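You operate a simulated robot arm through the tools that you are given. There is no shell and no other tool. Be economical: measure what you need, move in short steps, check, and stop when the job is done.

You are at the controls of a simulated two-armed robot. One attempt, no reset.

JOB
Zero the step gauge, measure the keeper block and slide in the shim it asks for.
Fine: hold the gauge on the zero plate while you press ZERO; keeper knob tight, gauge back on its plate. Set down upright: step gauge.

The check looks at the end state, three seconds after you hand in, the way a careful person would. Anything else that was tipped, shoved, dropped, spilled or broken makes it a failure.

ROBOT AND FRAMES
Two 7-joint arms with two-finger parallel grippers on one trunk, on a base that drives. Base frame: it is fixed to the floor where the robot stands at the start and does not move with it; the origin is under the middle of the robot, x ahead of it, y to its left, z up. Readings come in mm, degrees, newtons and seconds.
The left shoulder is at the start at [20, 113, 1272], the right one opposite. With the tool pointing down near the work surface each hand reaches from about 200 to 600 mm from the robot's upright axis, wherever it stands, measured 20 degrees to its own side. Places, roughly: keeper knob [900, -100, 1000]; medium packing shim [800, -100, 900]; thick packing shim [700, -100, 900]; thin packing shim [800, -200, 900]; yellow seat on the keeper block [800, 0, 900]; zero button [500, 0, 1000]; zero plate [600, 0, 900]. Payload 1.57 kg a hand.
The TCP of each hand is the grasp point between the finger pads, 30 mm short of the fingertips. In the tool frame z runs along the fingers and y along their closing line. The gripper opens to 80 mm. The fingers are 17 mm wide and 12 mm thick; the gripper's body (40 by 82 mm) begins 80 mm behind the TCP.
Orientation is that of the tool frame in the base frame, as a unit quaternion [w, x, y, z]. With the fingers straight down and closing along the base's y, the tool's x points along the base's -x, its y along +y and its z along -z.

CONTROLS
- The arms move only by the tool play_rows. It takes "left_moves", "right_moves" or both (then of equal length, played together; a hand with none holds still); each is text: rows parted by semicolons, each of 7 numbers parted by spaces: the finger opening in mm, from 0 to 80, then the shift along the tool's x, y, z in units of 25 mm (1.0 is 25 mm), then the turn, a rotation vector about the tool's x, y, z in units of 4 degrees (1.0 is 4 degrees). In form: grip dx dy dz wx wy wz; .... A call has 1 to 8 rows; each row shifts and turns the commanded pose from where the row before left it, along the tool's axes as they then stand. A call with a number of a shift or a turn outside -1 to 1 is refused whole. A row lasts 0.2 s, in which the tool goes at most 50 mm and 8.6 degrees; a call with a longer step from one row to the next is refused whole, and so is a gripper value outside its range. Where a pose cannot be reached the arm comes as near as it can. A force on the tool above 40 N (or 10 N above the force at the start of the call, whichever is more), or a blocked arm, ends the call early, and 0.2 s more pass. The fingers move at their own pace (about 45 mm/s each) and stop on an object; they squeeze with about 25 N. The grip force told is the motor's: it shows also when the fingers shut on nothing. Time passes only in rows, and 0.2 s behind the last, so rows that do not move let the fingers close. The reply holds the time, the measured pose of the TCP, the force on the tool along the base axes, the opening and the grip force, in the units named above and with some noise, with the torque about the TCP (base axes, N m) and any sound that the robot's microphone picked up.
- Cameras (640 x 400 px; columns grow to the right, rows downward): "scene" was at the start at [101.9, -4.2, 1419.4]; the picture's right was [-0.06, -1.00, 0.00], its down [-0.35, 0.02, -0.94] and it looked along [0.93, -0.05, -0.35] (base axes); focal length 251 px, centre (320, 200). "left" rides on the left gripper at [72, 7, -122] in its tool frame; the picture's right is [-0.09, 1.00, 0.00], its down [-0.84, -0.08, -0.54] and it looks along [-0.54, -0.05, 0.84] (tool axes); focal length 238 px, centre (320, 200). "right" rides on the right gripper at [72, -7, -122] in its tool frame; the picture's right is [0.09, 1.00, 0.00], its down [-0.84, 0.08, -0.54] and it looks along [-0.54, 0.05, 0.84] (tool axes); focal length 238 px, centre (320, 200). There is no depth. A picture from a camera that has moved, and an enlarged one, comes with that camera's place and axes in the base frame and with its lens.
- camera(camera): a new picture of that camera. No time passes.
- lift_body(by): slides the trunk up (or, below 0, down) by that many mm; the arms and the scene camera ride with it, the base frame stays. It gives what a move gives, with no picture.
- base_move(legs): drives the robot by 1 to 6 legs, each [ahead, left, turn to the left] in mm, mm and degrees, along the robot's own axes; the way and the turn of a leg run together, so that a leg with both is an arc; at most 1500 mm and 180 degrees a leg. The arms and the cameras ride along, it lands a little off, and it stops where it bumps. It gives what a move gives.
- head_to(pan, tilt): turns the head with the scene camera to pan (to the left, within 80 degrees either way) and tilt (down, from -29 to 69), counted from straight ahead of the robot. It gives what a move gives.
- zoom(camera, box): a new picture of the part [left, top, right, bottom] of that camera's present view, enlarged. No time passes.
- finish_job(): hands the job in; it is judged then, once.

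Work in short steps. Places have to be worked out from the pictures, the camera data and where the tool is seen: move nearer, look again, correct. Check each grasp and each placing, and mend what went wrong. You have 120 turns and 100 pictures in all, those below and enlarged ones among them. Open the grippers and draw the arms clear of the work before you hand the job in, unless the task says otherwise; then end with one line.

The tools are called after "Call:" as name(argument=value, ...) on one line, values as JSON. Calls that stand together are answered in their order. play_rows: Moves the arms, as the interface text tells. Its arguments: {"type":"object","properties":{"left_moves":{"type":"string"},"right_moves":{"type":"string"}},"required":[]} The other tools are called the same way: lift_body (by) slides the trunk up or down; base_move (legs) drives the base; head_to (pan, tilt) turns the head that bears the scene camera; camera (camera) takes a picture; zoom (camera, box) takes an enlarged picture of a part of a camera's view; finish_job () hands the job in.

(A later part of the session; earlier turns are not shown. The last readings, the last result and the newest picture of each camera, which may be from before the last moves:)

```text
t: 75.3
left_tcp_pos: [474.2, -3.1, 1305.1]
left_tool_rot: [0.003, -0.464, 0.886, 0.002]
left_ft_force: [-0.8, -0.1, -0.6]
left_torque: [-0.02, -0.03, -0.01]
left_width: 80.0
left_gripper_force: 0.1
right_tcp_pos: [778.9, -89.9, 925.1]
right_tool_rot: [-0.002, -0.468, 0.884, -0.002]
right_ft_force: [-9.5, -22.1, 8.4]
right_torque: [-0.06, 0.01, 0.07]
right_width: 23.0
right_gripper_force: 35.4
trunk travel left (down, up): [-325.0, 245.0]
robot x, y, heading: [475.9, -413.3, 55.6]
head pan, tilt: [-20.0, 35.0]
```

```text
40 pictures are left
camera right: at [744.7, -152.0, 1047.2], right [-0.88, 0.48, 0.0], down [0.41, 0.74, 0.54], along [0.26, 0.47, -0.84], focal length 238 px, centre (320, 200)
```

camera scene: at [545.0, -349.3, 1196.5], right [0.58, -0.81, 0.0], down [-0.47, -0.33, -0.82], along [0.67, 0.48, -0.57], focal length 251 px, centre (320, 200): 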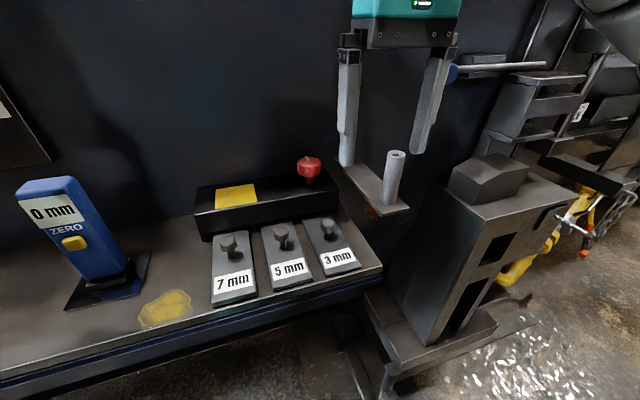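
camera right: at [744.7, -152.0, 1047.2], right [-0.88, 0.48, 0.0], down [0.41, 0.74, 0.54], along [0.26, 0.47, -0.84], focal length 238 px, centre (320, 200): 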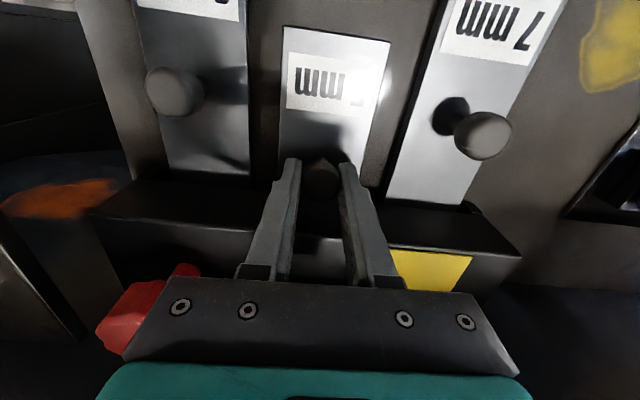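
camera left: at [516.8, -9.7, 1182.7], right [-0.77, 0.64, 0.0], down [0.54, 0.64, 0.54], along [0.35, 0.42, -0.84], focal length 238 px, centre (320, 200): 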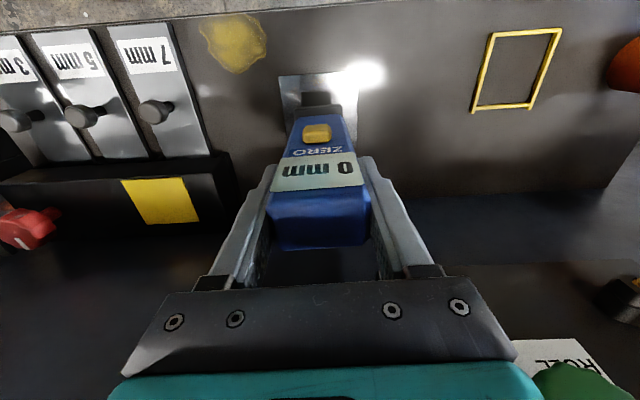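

Firm stop at ~38 mm travel (22 N). Relax, release, and lift the hand to inspect.

Call:
play_rows(right_moves="15 0.16 0 0 0 0 0;35 0 0 0 0 0 0;60 0 0 0 0 0 0;60 0 0 -0.5 0 0 0;60 0 0 -0.9 0 0 0;60 0 0 -0.9 0 0 0;60 0 0 -0.9 0 0 0;60 0.5 -0.9 -0.9 0 0 0")

Call:
play_rows(right_moves="60 0.6 -0.9 -0.3 0 0 0;60 0.6 -0.9 -0.3 0 0 0;60 0.6 -0.9 -0.3 0 0 0;60 0.6 -0.9 -0.3 0 0 0;60 0.6 -0.9 -0.3 0 0 0;60 0.6 -0.9 -0.3 0 0 0;60 0.6 -0.9 -0.3 0 0 0")

Call:
zoom(camera="scene", box=[200, 200, 400, 360])

```text
t: 77.1
left_tcp_pos: [476.7, 0.8, 1303.3]
left_tool_rot: [0.002, -0.464, 0.886, 0.001]
left_ft_force: [0.7, -0.3, -0.4]
left_torque: [-0.02, 0.02, -0.02]
left_width: 79.9
left_gripper_force: 0.1
right_tcp_pos: [790.8, -112.6, 1027.3]
right_tool_rot: [-0.001, -0.468, 0.884, 0.001]
right_ft_force: [-0.4, -0.7, -0.6]
right_torque: [0.05, 0.03, 0.05]
right_width: 60.0
right_gripper_force: 0.2
trunk travel left (down, up): [-325.0, 245.0]
robot x, y, heading: [469.6, -410.1, 55.6]
head pan, tilt: [-20.0, 35.0]
```

```text
t: 78.2
left_tcp_pos: [473.7, 3.3, 1302.8]
left_tool_rot: [0.003, -0.466, 0.885, 0.0]
left_ft_force: [-0.1, -0.6, 1.1]
left_torque: [0.04, -0.04, -0.02]
left_width: 80.1
left_gripper_force: 0.0
right_tcp_pos: [833.5, -215.1, 1058.0]
right_tool_rot: [0.002, -0.471, 0.882, 0.01]
right_ft_force: [1.3, 15.8, -16.3]
right_torque: [0.67, 0.44, 0.51]
right_width: 53.4
right_gripper_force: 0.1
trunk travel left (down, up): [-325.0, 245.0]
robot x, y, heading: [470.7, -410.2, 55.8]
head pan, tilt: [-20.0, 35.0]
stopped in row 5 (right hand): the force on the tool passed its limit at 52 N (the readings are from after the stop); the commanded pose is now the measured one
```

```text
2.50 times, centred on (300, 280) of scene
camera zoom: at [544.5, -347.4, 1396.3], right [0.58, -0.81, 0.0], down [-0.47, -0.34, -0.82], along [0.67, 0.48, -0.57], focal length 627 px, centre (370, 0)
```

zoom: 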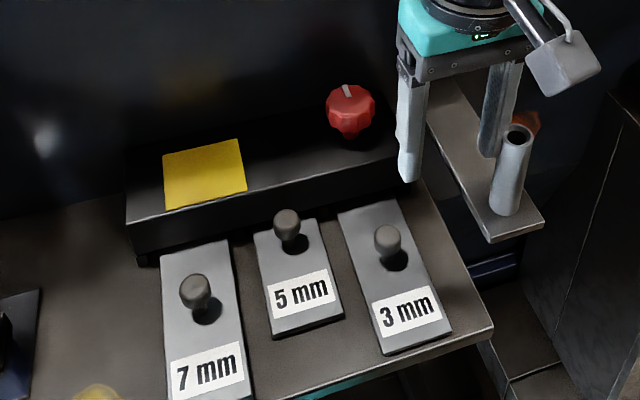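

The right finger touched the grey post on the bracket; it looks unmoved. Back off left and up. The shim's handle is now right at the block face – well in.

Call:
play_rows(right_moves="60 0 0.4 -0.2 0 0 0;60 0 0.2 -0.8 0 0 0;60 0 0 -0.9 0 0 0;60 0 0 -0.9 0 0 0")

Call:
camera(camera="scene")

Call:
camera(camera="right")

```text
t: 79.2
left_tcp_pos: [474.9, 0.5, 1303.3]
left_tool_rot: [0.001, -0.465, 0.885, 0.001]
left_ft_force: [0.0, 0.6, 0.4]
left_torque: [-0.01, -0.02, -0.01]
left_width: 80.1
left_gripper_force: 0.2
right_tcp_pos: [823.9, -210.8, 1129.3]
right_tool_rot: [0.003, -0.47, 0.883, 0.007]
right_ft_force: [0.4, 0.2, 0.1]
right_torque: [-0.01, -0.02, 0.01]
right_width: 60.0
right_gripper_force: 0.0
trunk travel left (down, up): [-325.0, 245.0]
robot x, y, heading: [471.0, -407.8, 55.7]
head pan, tilt: [-20.0, 35.0]
```

```text
38 pictures are left
camera scene: at [545.0, -348.8, 1396.5], right [0.58, -0.81, 0.0], down [-0.47, -0.33, -0.82], along [0.67, 0.48, -0.57], focal length 251 px, centre (320, 200)
```

scene: 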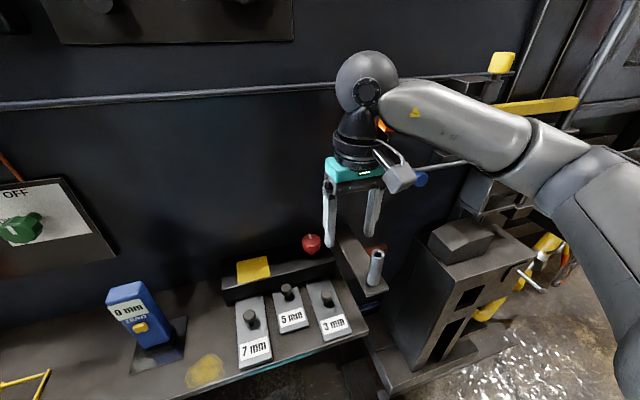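

```text
37 pictures are left
camera right: at [789.5, -276.2, 1250.6], right [-0.88, 0.48, 0.01], down [0.41, 0.73, 0.55], along [0.26, 0.49, -0.83], focal length 238 px, centre (320, 200)
```

right: 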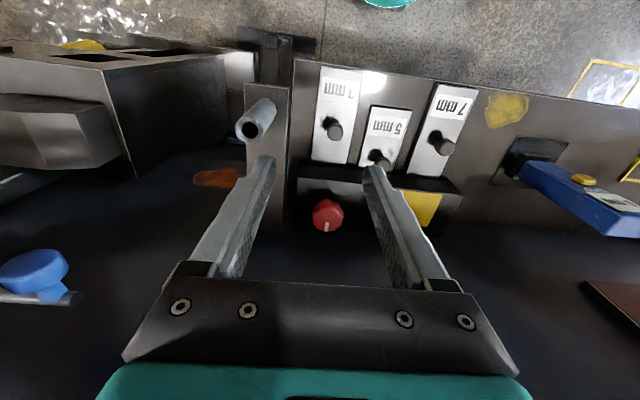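

Knob estimated at f≈415, r≈769, top z≈988. Move the right hand above it (straightening the ~1° tilt).

Call:
play_rows(right_moves="80 -0.8 0.19 0 0.136 0.17 0;80 -0.8 0.19 0 0 0 0;80 -0.8 0.19 0 0 0 0;80 -0.8 0.19 0 0 0 0;80 -0.8 0.19 0 0 0 0;80 -0.7 0.19 0.4 0 0 0")

Call:
camera(camera="right")

Call:
zoom(camera="scene", box=[220, 100, 420, 300])

```text
t: 80.6
left_tcp_pos: [476.0, 0.0, 1303.6]
left_tool_rot: [0.002, -0.465, 0.885, 0.002]
left_ft_force: [0.5, -0.1, -0.1]
left_torque: [0.01, 0.02, -0.02]
left_width: 79.8
left_gripper_force: 0.1
right_tcp_pos: [864.9, -97.2, 1121.8]
right_tool_rot: [-0.001, -0.469, 0.883, 0.0]
right_ft_force: [0.4, 0.0, -0.4]
right_torque: [0.03, 0.02, 0.0]
right_width: 80.0
right_gripper_force: 0.1
trunk travel left (down, up): [-325.0, 245.0]
robot x, y, heading: [469.5, -411.0, 55.8]
head pan, tilt: [-20.0, 35.0]
```

```text
36 pictures are left
camera right: at [830.9, -160.4, 1243.2], right [-0.88, 0.48, 0.0], down [0.41, 0.74, 0.54], along [0.26, 0.48, -0.84], focal length 238 px, centre (320, 200)
```

right: 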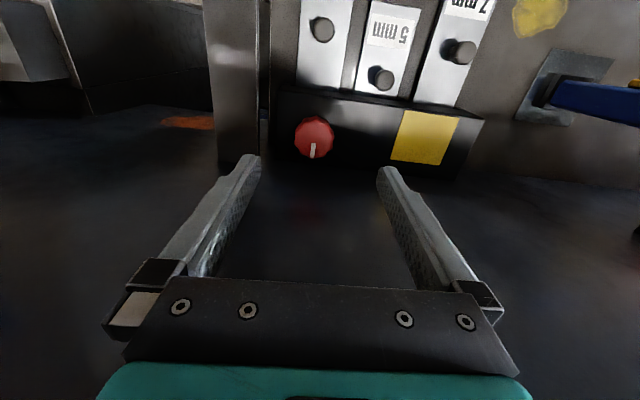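

```text
2.00 times, centred on (320, 200) of scene
camera zoom: at [544.9, -348.8, 1396.5], right [0.58, -0.81, 0.0], down [-0.47, -0.33, -0.82], along [0.67, 0.48, -0.57], focal length 502 px, centre (320, 200)
```

zoom: 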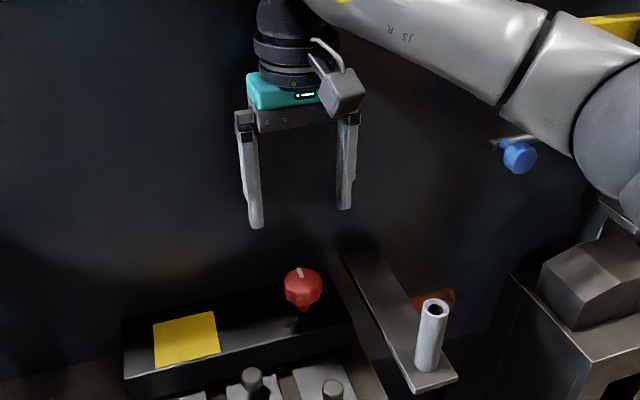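

Knob refined to f≈419, r≈771, top ≈1000. Shift, pre-rotate the hand 32° counter-clockwise (for a clockwise tightening stroke), and descend partly.

Call:
play_rows(right_moves="70 -0.28 -0.2 0.4 0 0 -1;70 0 0 0.4 0 0 -1;70 0 0 0.4 0 0 -1;70 0 0 0.4 0 0 -1;70 0 0 0.4 0 0 -1;70 0 0 0.4 0 0 -1;70 0 0 0.4 0 0 -1;70 0 0 0.4 0 0 -1")

Call:
camera(camera="right")

Call:
zoom(camera="scene", box=[220, 140, 400, 300])

```text
t: 82.4
left_tcp_pos: [474.8, 2.0, 1302.4]
left_tool_rot: [0.002, -0.465, 0.885, 0.001]
left_ft_force: [0.4, -0.9, -0.7]
left_torque: [0.02, 0.04, -0.01]
left_width: 79.8
left_gripper_force: 0.0
right_tcp_pos: [872.5, -93.9, 1041.0]
right_tool_rot: [-0.001, -0.695, 0.719, 0.001]
right_ft_force: [0.0, -0.2, 0.9]
right_torque: [0.01, -0.01, -0.02]
right_width: 69.8
right_gripper_force: 0.1
trunk travel left (down, up): [-325.0, 245.0]
robot x, y, heading: [472.3, -409.4, 55.8]
head pan, tilt: [-20.0, 35.0]
```

```text
34 pictures are left
camera right: at [877.0, -166.0, 1161.9], right [-1.0, -0.06, 0.0], down [-0.05, 0.84, 0.54], along [-0.03, 0.54, -0.84], focal length 238 px, centre (320, 200)
```

right: 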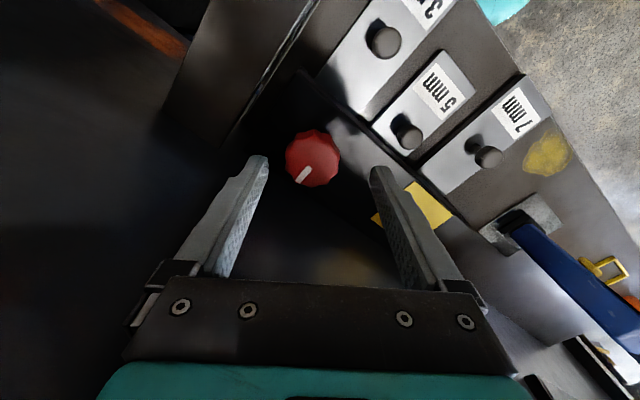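

```text
2.50 times, centred on (310, 220) of scene
camera zoom: at [545.0, -349.1, 1396.5], right [0.58, -0.81, 0.0], down [-0.47, -0.33, -0.82], along [0.67, 0.48, -0.57], focal length 627 px, centre (345, 150)
```

zoom: 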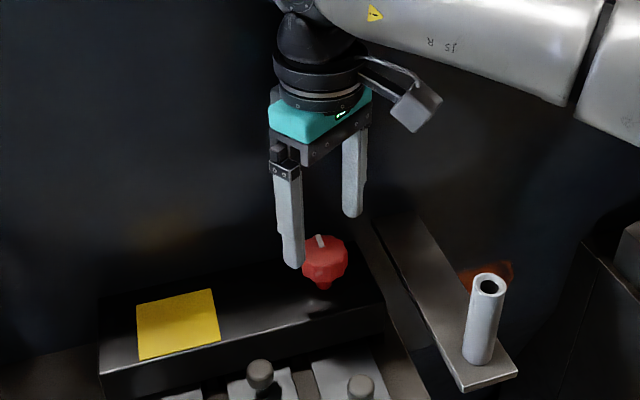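

Knob centre is ~6 mm to the side along the closing line. Correct and descend with the fingers straddling it.

Call:
play_rows(right_moves="70 0 -0.24 0 0 0 0;70 0 0 0.5 0 0 0;70 0 0 0.5 0 0 0;70 0 0 0.4 0 0 0")

Call:
camera(camera="right")

Call:
zoom(camera="scene", box=[250, 170, 370, 290])

```text
t: 83.4
left_tcp_pos: [475.9, 0.5, 1302.9]
left_tool_rot: [0.002, -0.465, 0.885, 0.0]
left_ft_force: [0.4, -0.8, 0.4]
left_torque: [0.03, 0.01, 0.01]
left_width: 80.0
left_gripper_force: 0.0
right_tcp_pos: [878.8, -93.7, 1004.5]
right_tool_rot: [-0.001, -0.695, 0.719, 0.001]
right_ft_force: [-0.4, 1.0, 1.0]
right_torque: [0.0, 0.0, 0.01]
right_width: 70.0
right_gripper_force: 0.1
trunk travel left (down, up): [-325.0, 245.0]
robot x, y, heading: [470.2, -410.0, 55.7]
head pan, tilt: [-20.0, 35.0]
```

```text
32 pictures are left
camera right: at [882.8, -166.0, 1125.7], right [-1.0, -0.06, 0.0], down [-0.05, 0.84, 0.54], along [-0.03, 0.54, -0.84], focal length 238 px, centre (320, 200)
```

right: 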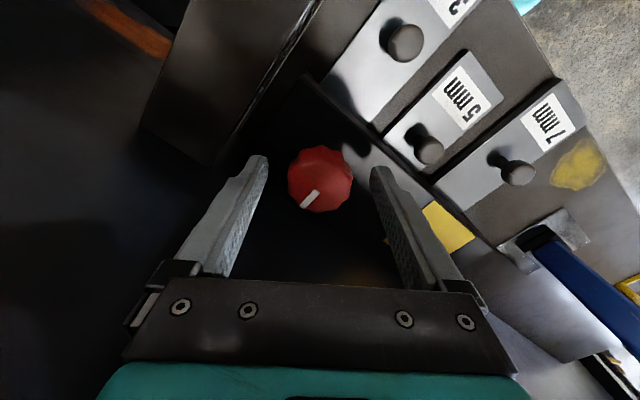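

```text
3.33 times, centred on (310, 230) of scene
camera zoom: at [544.9, -349.1, 1396.5], right [0.58, -0.81, 0.0], down [-0.47, -0.33, -0.82], along [0.67, 0.48, -0.57], focal length 836 px, centre (353, 100)
```

zoom: 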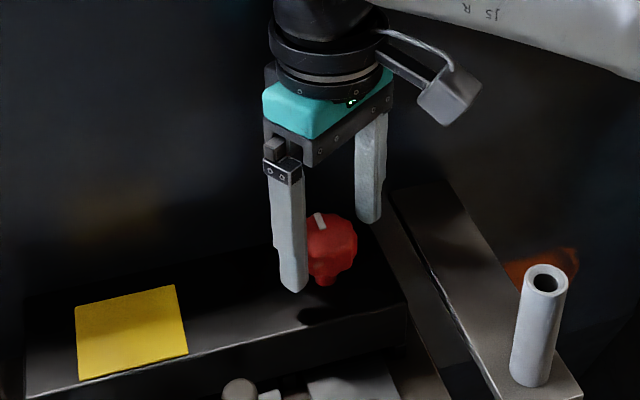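

Well centred. Lower 12 mm and close on the knob.

Call:
play_rows(right_moves="70 0 0 0.25 0 0 0;70 0 0 0.23 0 0 0;50 0 0 0 0 0 0;40 0 0 0 0 0 0;30 0 0 0 0 0 0;30 0 0 0 0 0 0")

Call:
camera(camera="right")

```text
t: 84.8
left_tcp_pos: [475.6, 0.1, 1303.8]
left_tool_rot: [0.002, -0.465, 0.885, 0.001]
left_ft_force: [0.4, -0.7, 0.1]
left_torque: [-0.01, 0.0, 0.05]
left_width: 80.1
left_gripper_force: 0.0
right_tcp_pos: [877.5, -93.1, 992.1]
right_tool_rot: [-0.001, -0.695, 0.719, 0.001]
right_ft_force: [-1.8, 0.1, -1.4]
right_torque: [0.03, 0.02, 0.03]
right_width: 43.5
right_gripper_force: 34.1
trunk travel left (down, up): [-325.0, 245.0]
robot x, y, heading: [469.1, -412.2, 55.7]
head pan, tilt: [-20.0, 35.0]
```

```text
30 pictures are left
camera right: at [882.5, -166.5, 1114.2], right [-1.0, -0.06, 0.0], down [-0.05, 0.84, 0.54], along [-0.03, 0.54, -0.84], focal length 238 px, centre (320, 200)
```

right: 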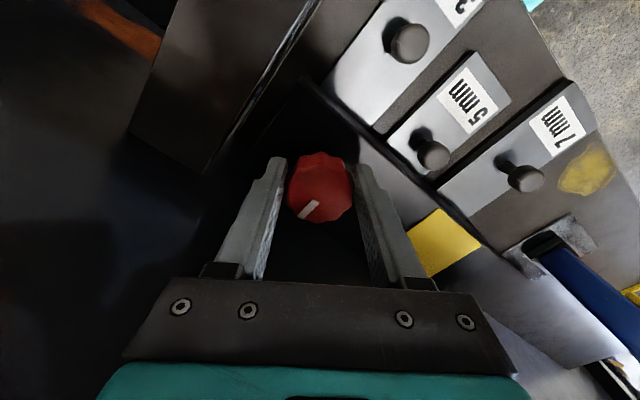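

Knob gripped at 43.5 mm. Turn clockwise (wz +) 32° and watch torque.

Call:
play_rows(right_moves="30 0 0 0 0 0 1;30 0 0 0 0 0 1;30 0 0 0 0 0 1;30 0 0 0 0 0 1;30 0 0 0 0 0 1;30 0 0 0 0 0 1;30 0 0 0 0 0 1;30 0 0 0 0 0 1")

Call:
camera(camera="right")

```text
t: 86.6
left_tcp_pos: [472.7, 1.4, 1302.7]
left_tool_rot: [0.003, -0.465, 0.885, 0.0]
left_ft_force: [0.0, -0.3, -0.8]
left_torque: [0.01, -0.04, -0.03]
left_width: 80.0
left_gripper_force: 0.1
right_tcp_pos: [874.0, -93.3, 993.4]
right_tool_rot: [-0.003, -0.47, 0.882, 0.001]
right_ft_force: [-19.1, 5.1, -13.8]
right_torque: [0.92, -0.25, 0.16]
right_width: 43.1
right_gripper_force: 45.2
trunk travel left (down, up): [-325.0, 245.0]
robot x, y, heading: [464.6, -410.3, 55.8]
head pan, tilt: [-20.0, 35.0]
```

```text
29 pictures are left
camera right: at [840.4, -156.4, 1114.6], right [-0.88, 0.48, 0.01], down [0.41, 0.74, 0.54], along [0.25, 0.47, -0.84], focal length 238 px, centre (320, 200)
```

right: 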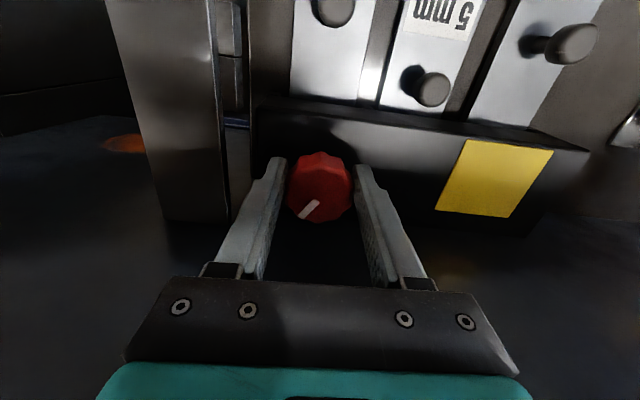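

The knob turns with the hand. Ease the side load and continue 32° clockwise.

Call:
play_rows(right_moves="30 0.03 0.12 0.04 0 0 0.5;30 0 0 0 0 0 1;30 0 0 0 0 0 1;30 0 0 0 0 0 1;30 0 0 0 0 0 1;30 0 0 0 0 0 1;30 0 0 0 0 0 1;30 0 0 0 0 0 1")

Call:
camera(camera="right")

```text
t: 88.4
left_tcp_pos: [472.9, 3.9, 1302.1]
left_tool_rot: [0.003, -0.465, 0.885, -0.001]
left_ft_force: [-0.3, 0.2, 0.4]
left_torque: [-0.01, -0.01, 0.0]
left_width: 80.3
left_gripper_force: 0.0
right_tcp_pos: [870.8, -89.1, 993.1]
right_tool_rot: [-0.002, -0.225, 0.974, 0.003]
right_ft_force: [-18.4, 13.6, -3.8]
right_torque: [-0.08, 0.28, 0.13]
right_width: 43.3
right_gripper_force: 45.1
trunk travel left (down, up): [-325.0, 245.0]
robot x, y, heading: [467.4, -411.2, 55.5]
head pan, tilt: [-20.0, 35.0]
```

```text
28 pictures are left
camera right: at [810.6, -128.2, 1114.6], right [-0.52, 0.85, 0.01], down [0.72, 0.44, 0.54], along [0.46, 0.28, -0.84], focal length 238 px, centre (320, 200)
```

right: 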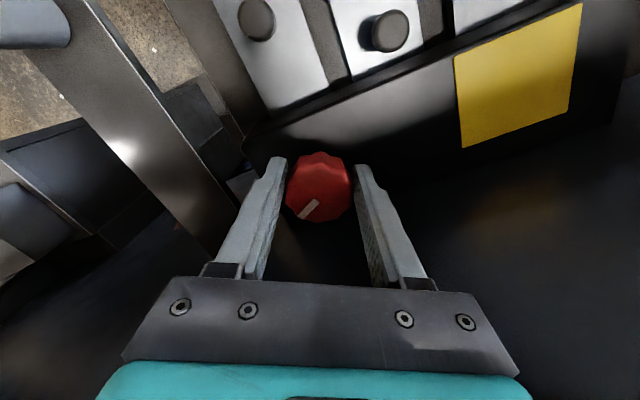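

Side force arises from a small grip eccentricity. Relieve it by orbiting and continue turning clockwise.

Call:
play_rows(right_moves="30 0.09 0.22 0.02 0 0 0.3;30 0 0.026 0 0 0 1;30 0 0.026 0 0 0 1;30 0 0.026 0 0 0 1;30 0 0.026 0 0 0 1;30 0 0.026 0 0 0 1;30 0 0.026 0 0 0 1;30 0 0.026 0 0 0 1")

Call:
camera(camera="right")

```text
t: 90.2
left_tcp_pos: [474.0, -1.6, 1302.9]
left_tool_rot: [0.002, -0.465, 0.885, 0.001]
left_ft_force: [0.5, -0.1, 0.5]
left_torque: [-0.02, 0.02, 0.01]
left_width: 80.0
left_gripper_force: 0.0
right_tcp_pos: [870.0, -85.3, 992.7]
right_tool_rot: [0.004, 0.027, 1.0, 0.002]
right_ft_force: [-4.2, -6.3, 10.6]
right_torque: [2.0, -4.51, 0.94]
right_width: 43.2
right_gripper_force: 44.9
trunk travel left (down, up): [-325.0, 245.0]
robot x, y, heading: [464.5, -408.1, 55.7]
head pan, tilt: [-20.0, 35.0]
```

```text
27 pictures are left
camera right: at [797.1, -89.4, 1113.6], right [-0.04, 1.0, 0.0], down [0.84, 0.03, 0.55], along [0.55, 0.02, -0.84], focal length 238 px, centre (320, 200)
```

right: 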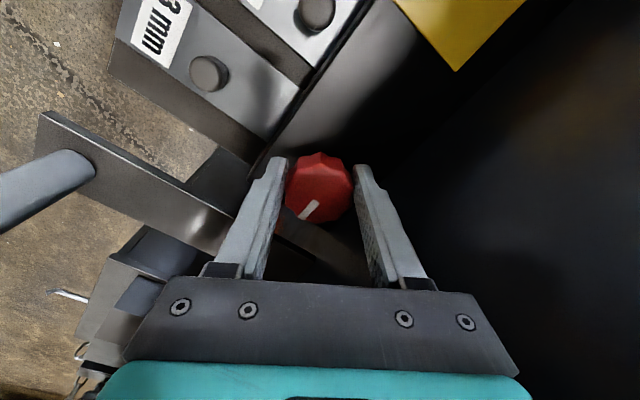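

About 90° turned; resisting torque rose to ~0.9 N·m, though the hand may also be near the wall. Release, lift, and look before re-gripping.

Call:
play_rows(right_moves="50 0 0 0 0 0 0;62 0 0 0 0 0 0;62 0 0 -0.6 0 0 0;62 0 0 -0.8 0 0 0;62 0 0 -0.8 0 0 -1;62 0 0 0 0 0 -1;62 0 0 0 0 0 -1;62 0 0 0 0 0 -1")

Call:
play_rows(right_moves="62 0 0 0 0 0 -1;62 0 0 0 0 0 -1;62 0 0 0 0 0 -1;62 0 0 0 0 0 -1;62 0 0 0 0 0 -1;62 0 0 0 0 0 -1;62 0 0 0 0 0 -1;62 0 0 0 0 0 -1")

Call:
camera(camera="right")

Call:
zoom(camera="scene", box=[220, 170, 400, 330])

```text
t: 91.4
left_tcp_pos: [474.4, -1.2, 1305.3]
left_tool_rot: [0.002, -0.465, 0.885, 0.001]
left_ft_force: [-0.6, 1.3, 0.4]
left_torque: [-0.02, 0.02, -0.02]
left_width: 80.2
left_gripper_force: 0.0
right_tcp_pos: [868.9, -89.0, 1040.4]
right_tool_rot: [-0.002, 0.004, 1.0, -0.004]
right_ft_force: [-4.9, -11.4, 5.5]
right_torque: [1.58, -0.7, -0.02]
right_width: 61.9
right_gripper_force: 0.2
trunk travel left (down, up): [-325.0, 245.0]
robot x, y, heading: [470.4, -409.4, 55.8]
head pan, tilt: [-20.0, 35.0]
stopped in row 5 (right hand): the force on the tool passed its limit at 42 N (the readings are from after the stop); the commanded pose is now the measured one
```

```text
t: 93.2
left_tcp_pos: [475.8, -1.1, 1303.9]
left_tool_rot: [0.002, -0.465, 0.885, 0.001]
left_ft_force: [-1.1, 0.2, 0.1]
left_torque: [0.0, 0.03, -0.04]
left_width: 80.1
left_gripper_force: 0.0
right_tcp_pos: [870.2, -88.8, 1038.1]
right_tool_rot: [-0.005, -0.272, 0.962, -0.004]
right_ft_force: [-1.0, -9.5, 0.3]
right_torque: [1.12, -0.1, -0.22]
right_width: 61.9
right_gripper_force: 0.0
trunk travel left (down, up): [-325.0, 245.0]
robot x, y, heading: [470.1, -411.0, 55.8]
head pan, tilt: [-20.0, 35.0]
```

```text
26 pictures are left
camera right: at [812.6, -131.9, 1161.1], right [-0.6, 0.8, 0.0], down [0.68, 0.51, 0.53], along [0.43, 0.32, -0.85], focal length 238 px, centre (320, 200)
```

right: 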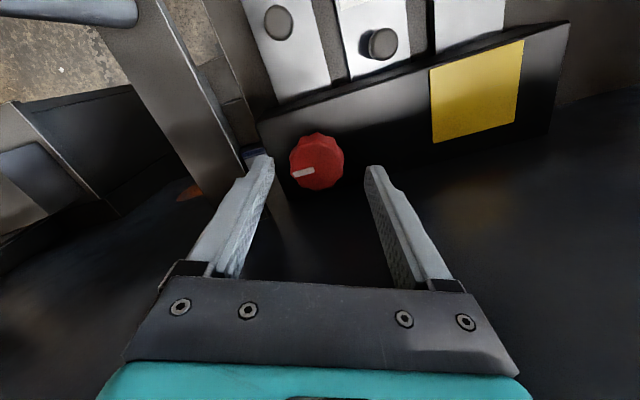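

```text
2.50 times, centred on (310, 250) of scene
camera zoom: at [544.6, -351.1, 1396.6], right [0.58, -0.81, 0.0], down [-0.47, -0.33, -0.82], along [0.67, 0.48, -0.57], focal length 627 px, centre (345, 75)
```

zoom: 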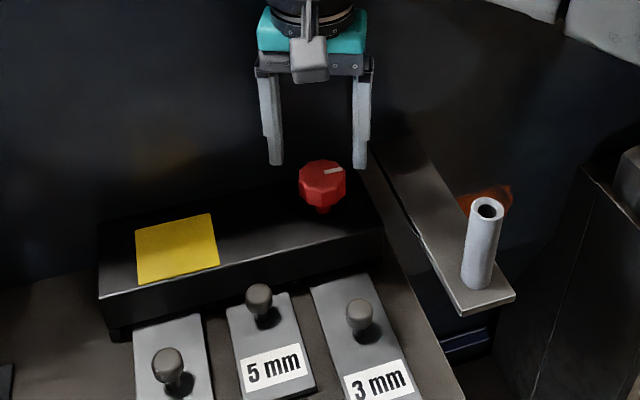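

The wall touches the hand when high and forward. Back off 8 mm and rotate back counter-clockwise for a second grip.

Call:
play_rows(right_moves="62 0.29 -0.13 0 0 0 0;62 0 0 0 0 0 -1;62 0 0 0 0 0 -1;62 0 0 0 0 0 -1;62 0 0 0 0 0 -1;62 0 0 0 0 0 -1;62 0 0 0 0 0 -1;62 0 0 0 0 0 -1")

Call:
play_rows(right_moves="62 0 0 0 0 0 -1;62 0 0 0 0 0 -1;62 0 0 0 0 0 -1;62 0 0 0 0 0 -1;62 0 0 0 0 0 -1;62 0 0 0 0 0 -1")

Call:
camera(camera="right")

```text
t: 95.0
left_tcp_pos: [475.8, 0.5, 1303.0]
left_tool_rot: [0.002, -0.465, 0.885, 0.0]
left_ft_force: [-0.5, -0.5, 0.7]
left_torque: [0.0, -0.03, 0.01]
left_width: 80.0
left_gripper_force: 0.0
right_tcp_pos: [865.6, -94.4, 1038.9]
right_tool_rot: [-0.004, -0.497, 0.868, -0.003]
right_ft_force: [-0.4, -0.4, 0.3]
right_torque: [0.02, -0.03, -0.03]
right_width: 62.1
right_gripper_force: 0.1
trunk travel left (down, up): [-325.0, 245.0]
robot x, y, heading: [467.2, -410.3, 55.8]
head pan, tilt: [-20.0, 35.0]
```

```text
t: 96.4
left_tcp_pos: [476.7, -0.1, 1303.7]
left_tool_rot: [0.002, -0.465, 0.885, 0.001]
left_ft_force: [-0.2, -0.4, 0.1]
left_torque: [-0.04, 0.0, -0.02]
left_width: 80.1
left_gripper_force: 0.0
right_tcp_pos: [864.1, -94.3, 1038.7]
right_tool_rot: [-0.005, -0.666, 0.746, -0.002]
right_ft_force: [-0.3, -0.4, -0.9]
right_torque: [-0.01, 0.0, 0.01]
right_width: 62.1
right_gripper_force: 0.1
trunk travel left (down, up): [-325.0, 245.0]
robot x, y, heading: [467.7, -408.8, 55.6]
head pan, tilt: [-20.0, 35.0]
```

```text
24 pictures are left
camera right: at [863.8, -165.4, 1161.0], right [-1.0, 0.02, 0.01], down [0.02, 0.85, 0.53], along [0.01, 0.53, -0.85], focal length 238 px, centre (320, 200)
```

right: 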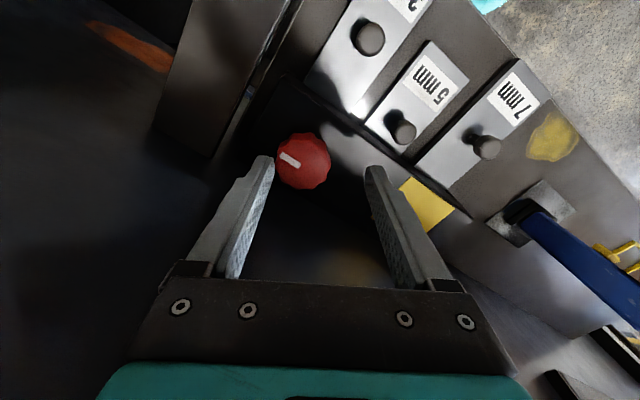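

Knob centre at about (877.5,-90). Shift onto it, descend and grip again.

Call:
play_rows(right_moves="66 -0.23 -0.51 0 0 0 0;66 0 0 0.6 0 0 0;66 0 0 0.6 0 0 0;66 0 0 0.5 0 0 0;66 0 0 0.25 0 0 0;50 0 0 0 0 0 0;30 0 0 0 0 0 0;30 0 0 0 0 0 0")

Call:
play_rows(right_moves="30 0 0 0 0 0 1;30 0 0 0 0 0 1;30 0 0 0 0 0 1;30 0 0 0 0 0 1")

Call:
camera(camera="right")

```text
t: 98.2
left_tcp_pos: [475.5, 0.4, 1303.2]
left_tool_rot: [0.002, -0.465, 0.885, 0.001]
left_ft_force: [-0.2, 0.3, 0.3]
left_torque: [-0.01, -0.02, 0.03]
left_width: 79.9
left_gripper_force: 0.0
right_tcp_pos: [877.8, -91.6, 989.4]
right_tool_rot: [-0.003, -0.666, 0.746, -0.003]
right_ft_force: [-1.5, -5.2, -1.0]
right_torque: [1.05, -2.8, 0.55]
right_width: 43.6
right_gripper_force: 26.4
trunk travel left (down, up): [-325.0, 245.0]
robot x, y, heading: [471.0, -410.7, 55.7]
head pan, tilt: [-20.0, 35.0]
```

```text
t: 99.2
left_tcp_pos: [473.1, -0.2, 1303.9]
left_tool_rot: [0.002, -0.465, 0.885, 0.002]
left_ft_force: [-0.2, 0.7, -1.2]
left_torque: [-0.02, 0.0, -0.04]
left_width: 80.2
left_gripper_force: 0.0
right_tcp_pos: [877.2, -92.0, 988.8]
right_tool_rot: [-0.006, -0.556, 0.831, -0.004]
right_ft_force: [-9.2, -9.1, -12.9]
right_torque: [2.13, -3.97, 0.4]
right_width: 42.9
right_gripper_force: 45.2
trunk travel left (down, up): [-325.0, 245.0]
robot x, y, heading: [470.4, -411.1, 55.6]
head pan, tilt: [-20.0, 35.0]
```

```text
23 pictures are left
camera right: at [855.6, -158.8, 1112.2], right [-0.95, 0.3, 0.0], down [0.25, 0.81, 0.53], along [0.16, 0.51, -0.85], focal length 238 px, centre (320, 200)
```

right: 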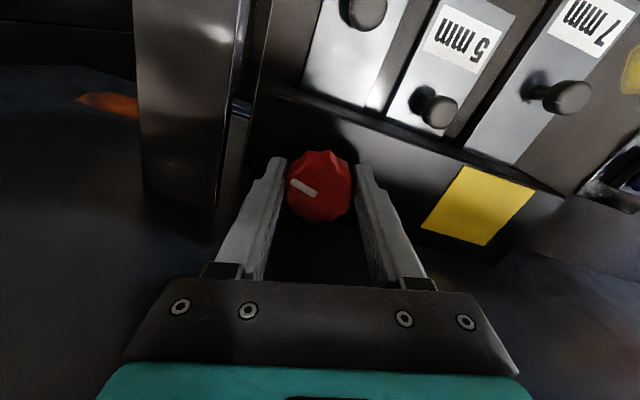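

The knob still turns with the hand. Continue clockwise 32° more and compare.

Call:
play_rows(right_moves="30 0 0 0.02 0 0 1;30 0 0 0 0 0 1;30 0 0 0 0 0 1;30 0 0 0 0 0 1;30 0 0 0 0 0 1;30 0 0 0 0 0 1;30 0 0 0 0 0 1;30 0 0 0 0 0 1")

Call:
camera(camera="right")

```text
t: 101.0
left_tcp_pos: [473.2, 1.2, 1302.7]
left_tool_rot: [0.002, -0.465, 0.885, 0.001]
left_ft_force: [-0.2, -0.8, 0.8]
left_torque: [-0.03, 0.01, 0.02]
left_width: 80.0
left_gripper_force: 0.0
right_tcp_pos: [874.3, -88.5, 989.2]
right_tool_rot: [-0.005, -0.308, 0.951, -0.002]
right_ft_force: [-19.9, 0.5, -2.3]
right_torque: [0.67, -1.08, 1.07]
right_width: 43.1
right_gripper_force: 45.0
trunk travel left (down, up): [-325.0, 245.0]
robot x, y, heading: [466.2, -411.4, 55.8]
head pan, tilt: [-20.0, 35.0]
```

```text
22 pictures are left
camera right: at [820.4, -136.2, 1112.3], right [-0.66, 0.75, 0.0], down [0.64, 0.56, 0.53], along [0.4, 0.35, -0.85], focal length 238 px, centre (320, 200)
```

right: 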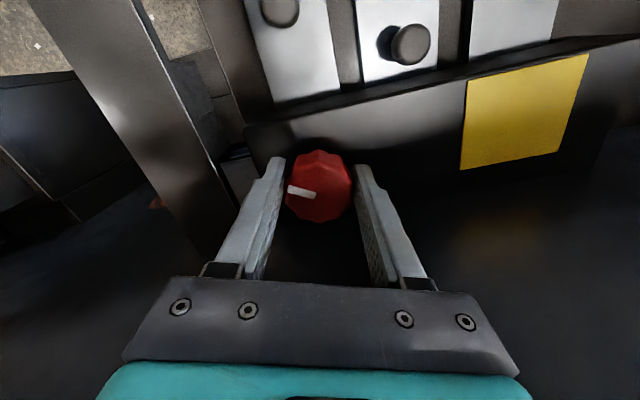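

Resistance is now ~1 N·m and the pads begin to slip – it's getting tight. Turn a bit more to confirm a firm stop.

Call:
play_rows(right_moves="20 0.065 0.047 0 0 0 0.5;20 0 0 0 0 0 1;20 0 0 0 0 0 1;20 0 0 0 0 0 1;20 0 0 0 0 0 1;20 0 0 0 0 0 1")

Call:
camera(camera="right")

```text
t: 102.4
left_tcp_pos: [473.8, 4.0, 1301.9]
left_tool_rot: [0.001, -0.464, 0.886, 0.0]
left_ft_force: [-0.3, -0.3, 0.9]
left_torque: [-0.02, -0.02, -0.02]
left_width: 80.0
left_gripper_force: 0.0
right_tcp_pos: [875.3, -87.8, 990.4]
right_tool_rot: [-0.002, -0.118, 0.993, -0.001]
right_ft_force: [-10.4, 13.6, -0.3]
right_torque: [0.37, 0.22, 0.59]
right_width: 43.3
right_gripper_force: 25.1
trunk travel left (down, up): [-325.0, 245.0]
robot x, y, heading: [469.1, -407.2, 56.0]
head pan, tilt: [-20.0, 35.0]
```

```text
21 pictures are left
camera right: at [807.1, -110.2, 1112.5], right [-0.32, 0.95, 0.0], down [0.8, 0.27, 0.54], along [0.51, 0.17, -0.84], focal length 238 px, centre (320, 200)
```

right: 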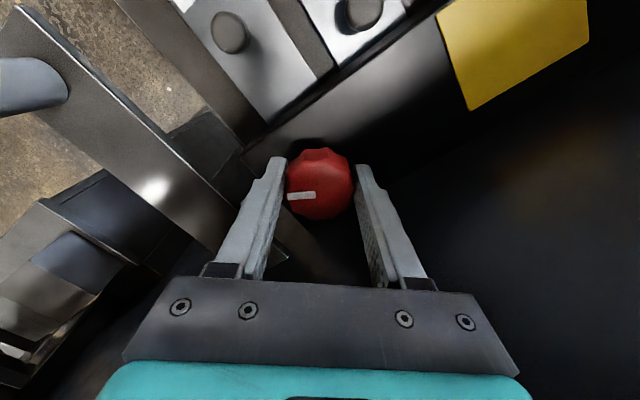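

The last 22° only slipped: the knob is against its stop – tight. Open, rotate back at low height, then lift off.

Call:
play_rows(right_moves="50 0 0 0 0 0 0;64 0 0 0 0 0 0;64 0 0 0 0 0 -1;64 0 0 0 0 0 -1;64 0 0 0 0 0 -1;64 0 0 0 0 0 -1;64 0 0 0 0 0 -1;64 0 0 0 0 0 -1")

Call:
play_rows(right_moves="64 0 0 -0.5 0 0 0;64 0 0 -0.6 0 0 0;64 0 0 -0.6 0 0 0;64 0.6 0 -0.3 0 0 0;64 0.8 0 -0.3 0 0 0;64 0.8 0 -0.8 0 0 0;64 0.8 0 -0.8 0 0 0;64 0.8 0 -0.8 0 0 0")

Call:
zoom(camera="scene", box=[220, 170, 400, 330])

```text
t: 104.2
left_tcp_pos: [474.9, 1.1, 1303.0]
left_tool_rot: [0.001, -0.464, 0.886, 0.002]
left_ft_force: [0.8, 0.1, -1.0]
left_torque: [0.0, 0.01, -0.01]
left_width: 79.7
left_gripper_force: 0.1
right_tcp_pos: [875.2, -90.3, 989.3]
right_tool_rot: [-0.004, -0.324, 0.946, -0.003]
right_ft_force: [0.3, 1.0, 0.2]
right_torque: [0.04, -0.02, 0.02]
right_width: 64.1
right_gripper_force: 0.1
trunk travel left (down, up): [-325.0, 245.0]
robot x, y, heading: [468.9, -407.8, 55.6]
head pan, tilt: [-20.0, 35.0]
```

```text
t: 106.0
left_tcp_pos: [475.7, -0.3, 1303.1]
left_tool_rot: [0.002, -0.465, 0.886, 0.0]
left_ft_force: [0.4, -0.2, -0.3]
left_torque: [-0.02, -0.01, -0.01]
left_width: 80.3
left_gripper_force: 0.0
right_tcp_pos: [802.7, -146.2, 1106.8]
right_tool_rot: [-0.004, -0.323, 0.946, -0.005]
right_ft_force: [0.0, -0.2, 0.4]
right_torque: [0.02, -0.04, 0.02]
right_width: 64.1
right_gripper_force: 0.0
trunk travel left (down, up): [-325.0, 245.0]
robot x, y, heading: [466.9, -407.0, 55.6]
head pan, tilt: [-20.0, 35.0]
```

```text
2.50 times, centred on (310, 250) of scene
camera zoom: at [544.5, -349.6, 1396.5], right [0.58, -0.81, 0.0], down [-0.47, -0.33, -0.82], along [0.67, 0.48, -0.57], focal length 627 px, centre (345, 75)
```

zoom: 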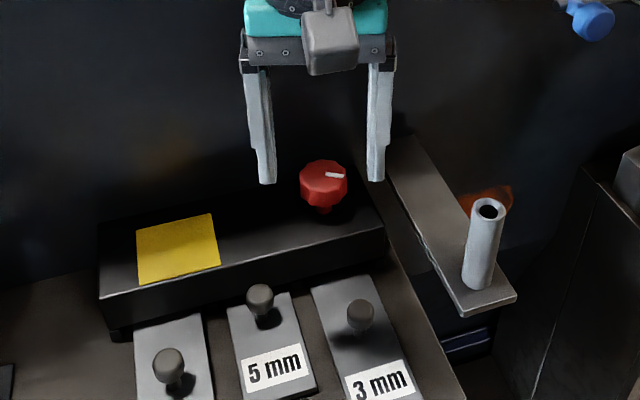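

Knob mark has moved ~115° clockwise, shim handle sits at the block face. Retract the right arm up and back, then take a final overview.

Call:
play_rows(right_moves="64 0.5 0 -0.9 0 0 0;64 0.5 0 -0.9 0 0 0;64 0.5 0 -0.9 0 0 0;70 0.5 0 -0.9 0 0 0;80 0.3 0 -0.9 0 0 0;80 0 0 -0.9 0 0 0")

Call:
head_to(pan=0, tilt=48)

Call:
camera(camera="scene")

Call:
zoom(camera="scene", box=[285, 160, 445, 290])

Call:
zoom(camera="scene", box=[190, 150, 310, 270])

```text
t: 107.4
left_tcp_pos: [475.0, 1.1, 1303.9]
left_tool_rot: [0.001, -0.465, 0.885, 0.001]
left_ft_force: [0.0, -0.2, 0.1]
left_torque: [-0.02, 0.02, 0.01]
left_width: 80.0
left_gripper_force: 0.2
right_tcp_pos: [754.6, -181.2, 1242.7]
right_tool_rot: [-0.003, -0.322, 0.947, -0.004]
right_ft_force: [0.1, -0.2, -0.3]
right_torque: [0.0, -0.03, -0.02]
right_width: 80.2
right_gripper_force: 0.1
trunk travel left (down, up): [-325.0, 245.0]
robot x, y, heading: [469.0, -407.6, 55.7]
head pan, tilt: [-20.0, 35.0]
```

```text
t: 108.2
left_tcp_pos: [475.6, 0.6, 1302.2]
left_tool_rot: [0.002, -0.465, 0.885, 0.0]
left_ft_force: [-0.2, 0.2, -0.2]
left_torque: [0.01, 0.01, -0.01]
left_width: 80.0
left_gripper_force: 0.1
right_tcp_pos: [755.9, -181.4, 1241.6]
right_tool_rot: [-0.005, -0.322, 0.947, -0.004]
right_ft_force: [0.1, 0.5, 0.5]
right_torque: [0.02, -0.01, -0.01]
right_width: 80.1
right_gripper_force: 0.0
trunk travel left (down, up): [-325.0, 245.0]
robot x, y, heading: [468.8, -407.8, 55.8]
head pan, tilt: [0.0, 48.0]
```

```text
19 pictures are left
camera scene: at [517.7, -335.8, 1377.5], right [0.83, -0.56, 0.0], down [-0.42, -0.61, -0.67], along [0.38, 0.55, -0.74], focal length 251 px, centre (320, 200)
```

scene: 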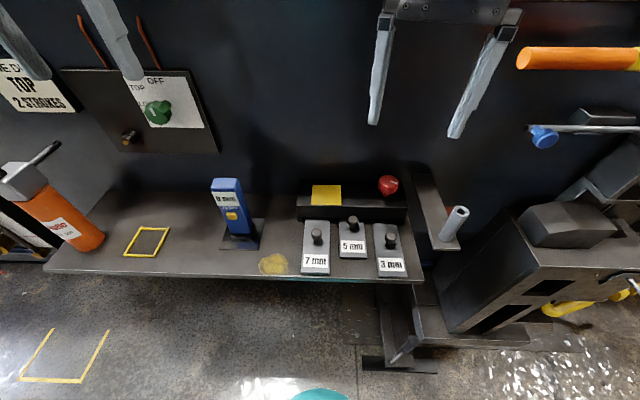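

```text
3.08 times, centred on (365, 225) of scene
camera zoom: at [517.7, -335.8, 1377.5], right [0.83, -0.56, 0.0], down [-0.42, -0.61, -0.67], along [0.38, 0.55, -0.74], focal length 772 px, centre (182, 123)
```

zoom: 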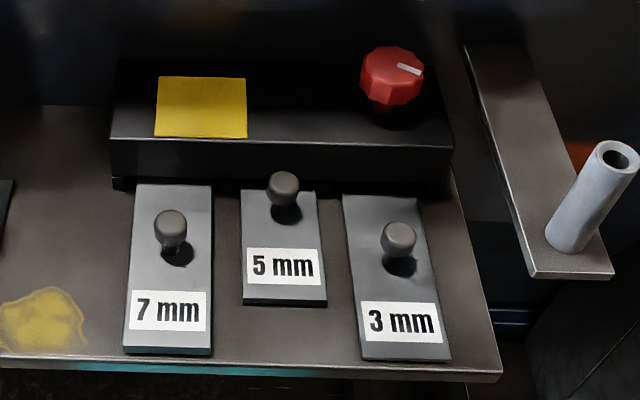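

```text
3.33 times, centred on (250, 210) of scene
camera zoom: at [517.7, -335.8, 1377.5], right [0.83, -0.56, 0.0], down [-0.42, -0.61, -0.67], along [0.38, 0.55, -0.74], focal length 836 px, centre (553, 167)
```

zoom: 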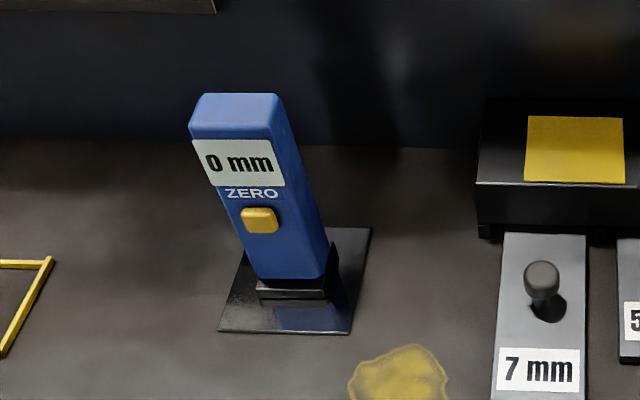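

Everything looks right; knob mark is ~119° clockwise of its start. To be sure it is really at its stop and not just slipping, I'll re-grip once and test. First bring the hand back, rotated counter-clockwise.

Call:
play_rows(right_moves="70 0 0 0.6 0 0 -1;70 0 0 0.6 0 0 -1;70 0 0 0.6 0 0 -1;70 0 0 0.6 0 0 -1;70 0 0 0.6 0 0 -1;70 0 0 0.6 0 0 -1;70 0 0 0.6 0 0 -1;70 0 0 0.6 0 0 -1")

Call:
play_rows(right_moves="70 0 0 0 0 0 -1;70 0 0 0 0 0 -1;70 0 0 0 0 0 -1;70 0 0 0 0 0 -1")

```text
t: 110.0
left_tcp_pos: [475.5, 1.4, 1303.0]
left_tool_rot: [0.002, -0.465, 0.886, 0.001]
left_ft_force: [0.3, -0.3, -0.2]
left_torque: [-0.02, -0.04, -0.05]
left_width: 80.1
left_gripper_force: 0.1
right_tcp_pos: [755.8, -183.3, 1123.2]
right_tool_rot: [-0.005, -0.572, 0.82, -0.002]
right_ft_force: [0.2, -0.3, 0.3]
right_torque: [0.0, -0.02, 0.01]
right_width: 69.9
right_gripper_force: 0.0
trunk travel left (down, up): [-325.0, 245.0]
robot x, y, heading: [469.4, -408.8, 55.5]
head pan, tilt: [0.0, 48.0]
```

```text
t: 111.0
left_tcp_pos: [474.9, 0.9, 1303.2]
left_tool_rot: [0.002, -0.465, 0.885, 0.001]
left_ft_force: [0.4, -0.3, -0.2]
left_torque: [0.0, 0.01, 0.03]
left_width: 80.0
left_gripper_force: 0.1
right_tcp_pos: [756.4, -181.3, 1122.5]
right_tool_rot: [-0.006, -0.679, 0.734, -0.002]
right_ft_force: [-0.2, -0.9, -0.6]
right_torque: [-0.01, -0.02, -0.02]
right_width: 69.9
right_gripper_force: 0.0
trunk travel left (down, up): [-325.0, 245.0]
robot x, y, heading: [473.4, -406.8, 55.7]
head pan, tilt: [0.0, 48.0]
```

Call:
play_rows(right_moves="70 -0.81 -0.9 0.3 0.075 -0.165 0;70 -0.81 -0.9 0.4 0 0 0;70 -0.81 -0.9 0.4 0 0 0;70 -0.81 -0.9 0.4 0 0 0;70 -0.81 -0.9 0.4 0 0 0;70 0 0 0.6 0 0 0")

Call:
camera(camera="right")

```text
t: 112.4
left_tcp_pos: [474.3, -0.9, 1303.8]
left_tool_rot: [0.002, -0.465, 0.885, 0.001]
left_ft_force: [-0.4, -0.1, 0.1]
left_torque: [-0.01, 0.0, -0.03]
left_width: 80.1
left_gripper_force: 0.1
right_tcp_pos: [875.0, -91.2, 1061.6]
right_tool_rot: [0.003, -0.68, 0.734, 0.0]
right_ft_force: [-5.6, -11.5, 5.3]
right_torque: [1.56, -0.79, 0.03]
right_width: 69.9
right_gripper_force: 0.2
trunk travel left (down, up): [-325.0, 245.0]
robot x, y, heading: [468.9, -410.0, 55.7]
head pan, tilt: [0.0, 48.0]
```

```text
16 pictures are left
camera right: at [875.6, -164.3, 1182.5], right [-1.0, -0.02, 0.0], down [-0.01, 0.84, 0.54], along [-0.01, 0.54, -0.84], focal length 238 px, centre (320, 200)
```

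right: 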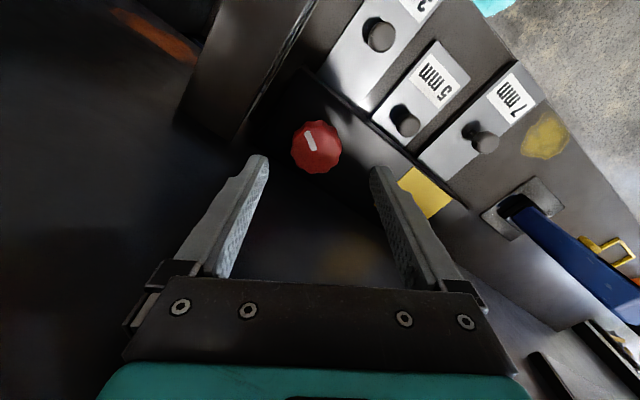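

Light wall brush at this height; descending clears it. Knob is centred; lower, grip.

Call:
play_rows(right_moves="70 0.06 -0.08 0.6 0 0 0;70 0 0 0.7 0 0 0;70 0 0 0.7 0 0 0;70 0 0 0.6 0 0 0;70 0 0 0.25 0 0 0;45 0 0 0 0 0 0;0 0 0 0 0 0 0;0 0 0 0 0 0 0")

Call:
camera(camera="right")

```text
t: 114.2
left_tcp_pos: [476.1, 0.7, 1303.0]
left_tool_rot: [0.001, -0.465, 0.885, 0.0]
left_ft_force: [0.2, -0.8, 0.3]
left_torque: [0.01, 0.0, 0.02]
left_width: 79.8
left_gripper_force: 0.1
right_tcp_pos: [878.8, -90.3, 988.4]
right_tool_rot: [0.001, -0.679, 0.734, 0.0]
right_ft_force: [2.7, -0.3, -1.4]
right_torque: [0.12, -0.12, 0.0]
right_width: 43.2
right_gripper_force: 24.1
trunk travel left (down, up): [-325.0, 245.0]
robot x, y, heading: [468.4, -411.1, 55.8]
head pan, tilt: [0.0, 48.0]
```

```text
15 pictures are left
camera right: at [878.7, -164.5, 1110.3], right [-1.0, -0.01, 0.0], down [-0.01, 0.84, 0.54], along [-0.01, 0.54, -0.84], focal length 238 px, centre (320, 200)
```

right: 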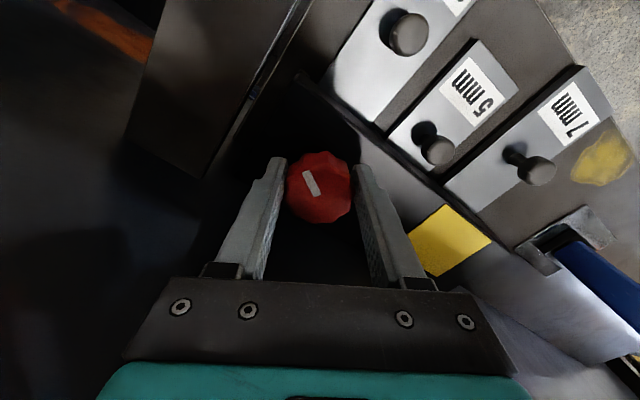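

Clean grip (low side loads). Turn 20° clockwise and compare the mark in the tool view.

Call:
play_rows(right_moves="0 0 0 0 0 0 1;0 0 0 0 0 0 1;0 0 0 0 0 0 1;0 0 0 0 0 0 1;0 0 0 0 0 0 1")

Call:
camera(camera="right")

```text
t: 115.4
left_tcp_pos: [475.3, 1.6, 1302.0]
left_tool_rot: [0.002, -0.465, 0.885, 0.001]
left_ft_force: [-0.2, 0.4, -0.4]
left_torque: [0.0, -0.02, 0.0]
left_width: 79.9
left_gripper_force: 0.1
right_tcp_pos: [875.8, -91.7, 989.9]
right_tool_rot: [-0.001, -0.543, 0.84, 0.001]
right_ft_force: [-4.2, -0.1, -3.1]
right_torque: [-0.07, 0.23, 1.17]
right_width: 43.0
right_gripper_force: 45.1
trunk travel left (down, up): [-325.0, 245.0]
robot x, y, heading: [464.2, -410.1, 55.7]
head pan, tilt: [0.0, 48.0]
```

```text
14 pictures are left
camera right: at [852.7, -159.6, 1110.7], right [-0.95, 0.33, 0.0], down [0.27, 0.79, 0.54], along [0.18, 0.51, -0.84], focal length 238 px, centre (320, 200)
```

right: 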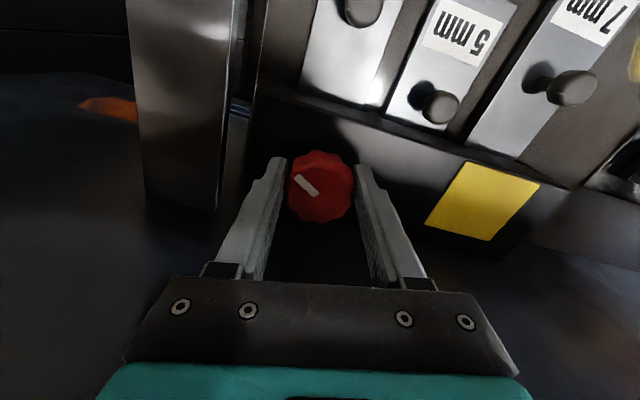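

The mark slipped back by the full 20° in the hand at 1.2 N·m: the knob is at its stop, tight. Release, lift and retreat.

Call:
play_rows(right_moves="50 0 0 0 0 0 0;68 0 0 0 0 0 0;68 0 0 -0.5 0 0 0;68 0 0 -0.6 0 0 0;68 0 0 -0.6 0 0 0;68 0.6 0.1 -0.3 0 0 0;68 0.8 0.1 -0.5 0 0 0;68 0.8 0.1 -0.8 0 0 0")

Call:
play_rows(right_moves="80 0.8 0.1 -0.9 0 0 0;80 0.8 0.1 -0.9 0 0 0;80 0.8 0.1 -0.9 0 0 0;80 0.8 0.1 -0.9 0 0 0;80 0 0 -0.9 0 0 0")

Call:
zoom(camera="scene", box=[190, 150, 470, 290])

```text
t: 117.2
left_tcp_pos: [474.9, 0.6, 1303.3]
left_tool_rot: [0.003, -0.464, 0.886, 0.001]
left_ft_force: [-0.4, 0.0, 0.8]
left_torque: [0.01, 0.01, 0.01]
left_width: 79.9
left_gripper_force: 0.0
right_tcp_pos: [847.7, -140.0, 1070.7]
right_tool_rot: [0.0, -0.542, 0.841, 0.001]
right_ft_force: [-0.4, -0.6, -0.3]
right_torque: [0.0, 0.02, 0.01]
right_width: 68.0
right_gripper_force: 0.2
trunk travel left (down, up): [-325.0, 245.0]
robot x, y, heading: [466.0, -408.2, 55.9]
head pan, tilt: [0.0, 48.0]
```

```text
t: 118.4
left_tcp_pos: [475.5, 0.6, 1303.1]
left_tool_rot: [0.002, -0.465, 0.886, 0.001]
left_ft_force: [-0.1, -0.3, 0.3]
left_torque: [0.05, 0.03, 0.02]
left_width: 80.1
left_gripper_force: 0.0
right_tcp_pos: [805.5, -208.6, 1184.2]
right_tool_rot: [0.001, -0.542, 0.841, 0.0]
right_ft_force: [-0.7, 0.1, -0.7]
right_torque: [0.02, 0.05, 0.0]
right_width: 79.7
right_gripper_force: 0.1
trunk travel left (down, up): [-325.0, 245.0]
robot x, y, heading: [468.6, -408.0, 55.9]
head pan, tilt: [0.0, 48.0]
```

```text
2.29 times, centred on (330, 220) of scene
camera zoom: at [517.5, -335.5, 1377.5], right [0.83, -0.56, 0.0], down [-0.42, -0.61, -0.67], along [0.38, 0.55, -0.74], focal length 574 px, centre (297, 154)
```

zoom: 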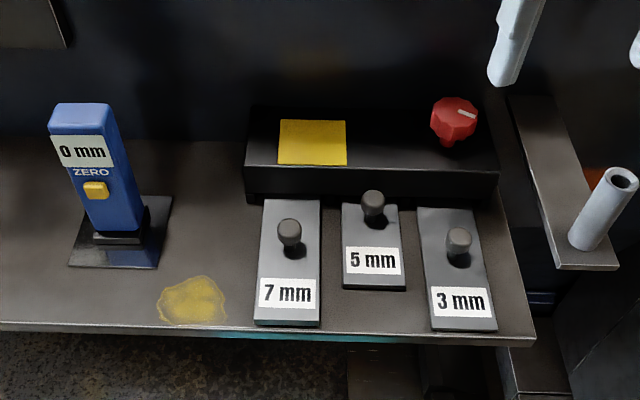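

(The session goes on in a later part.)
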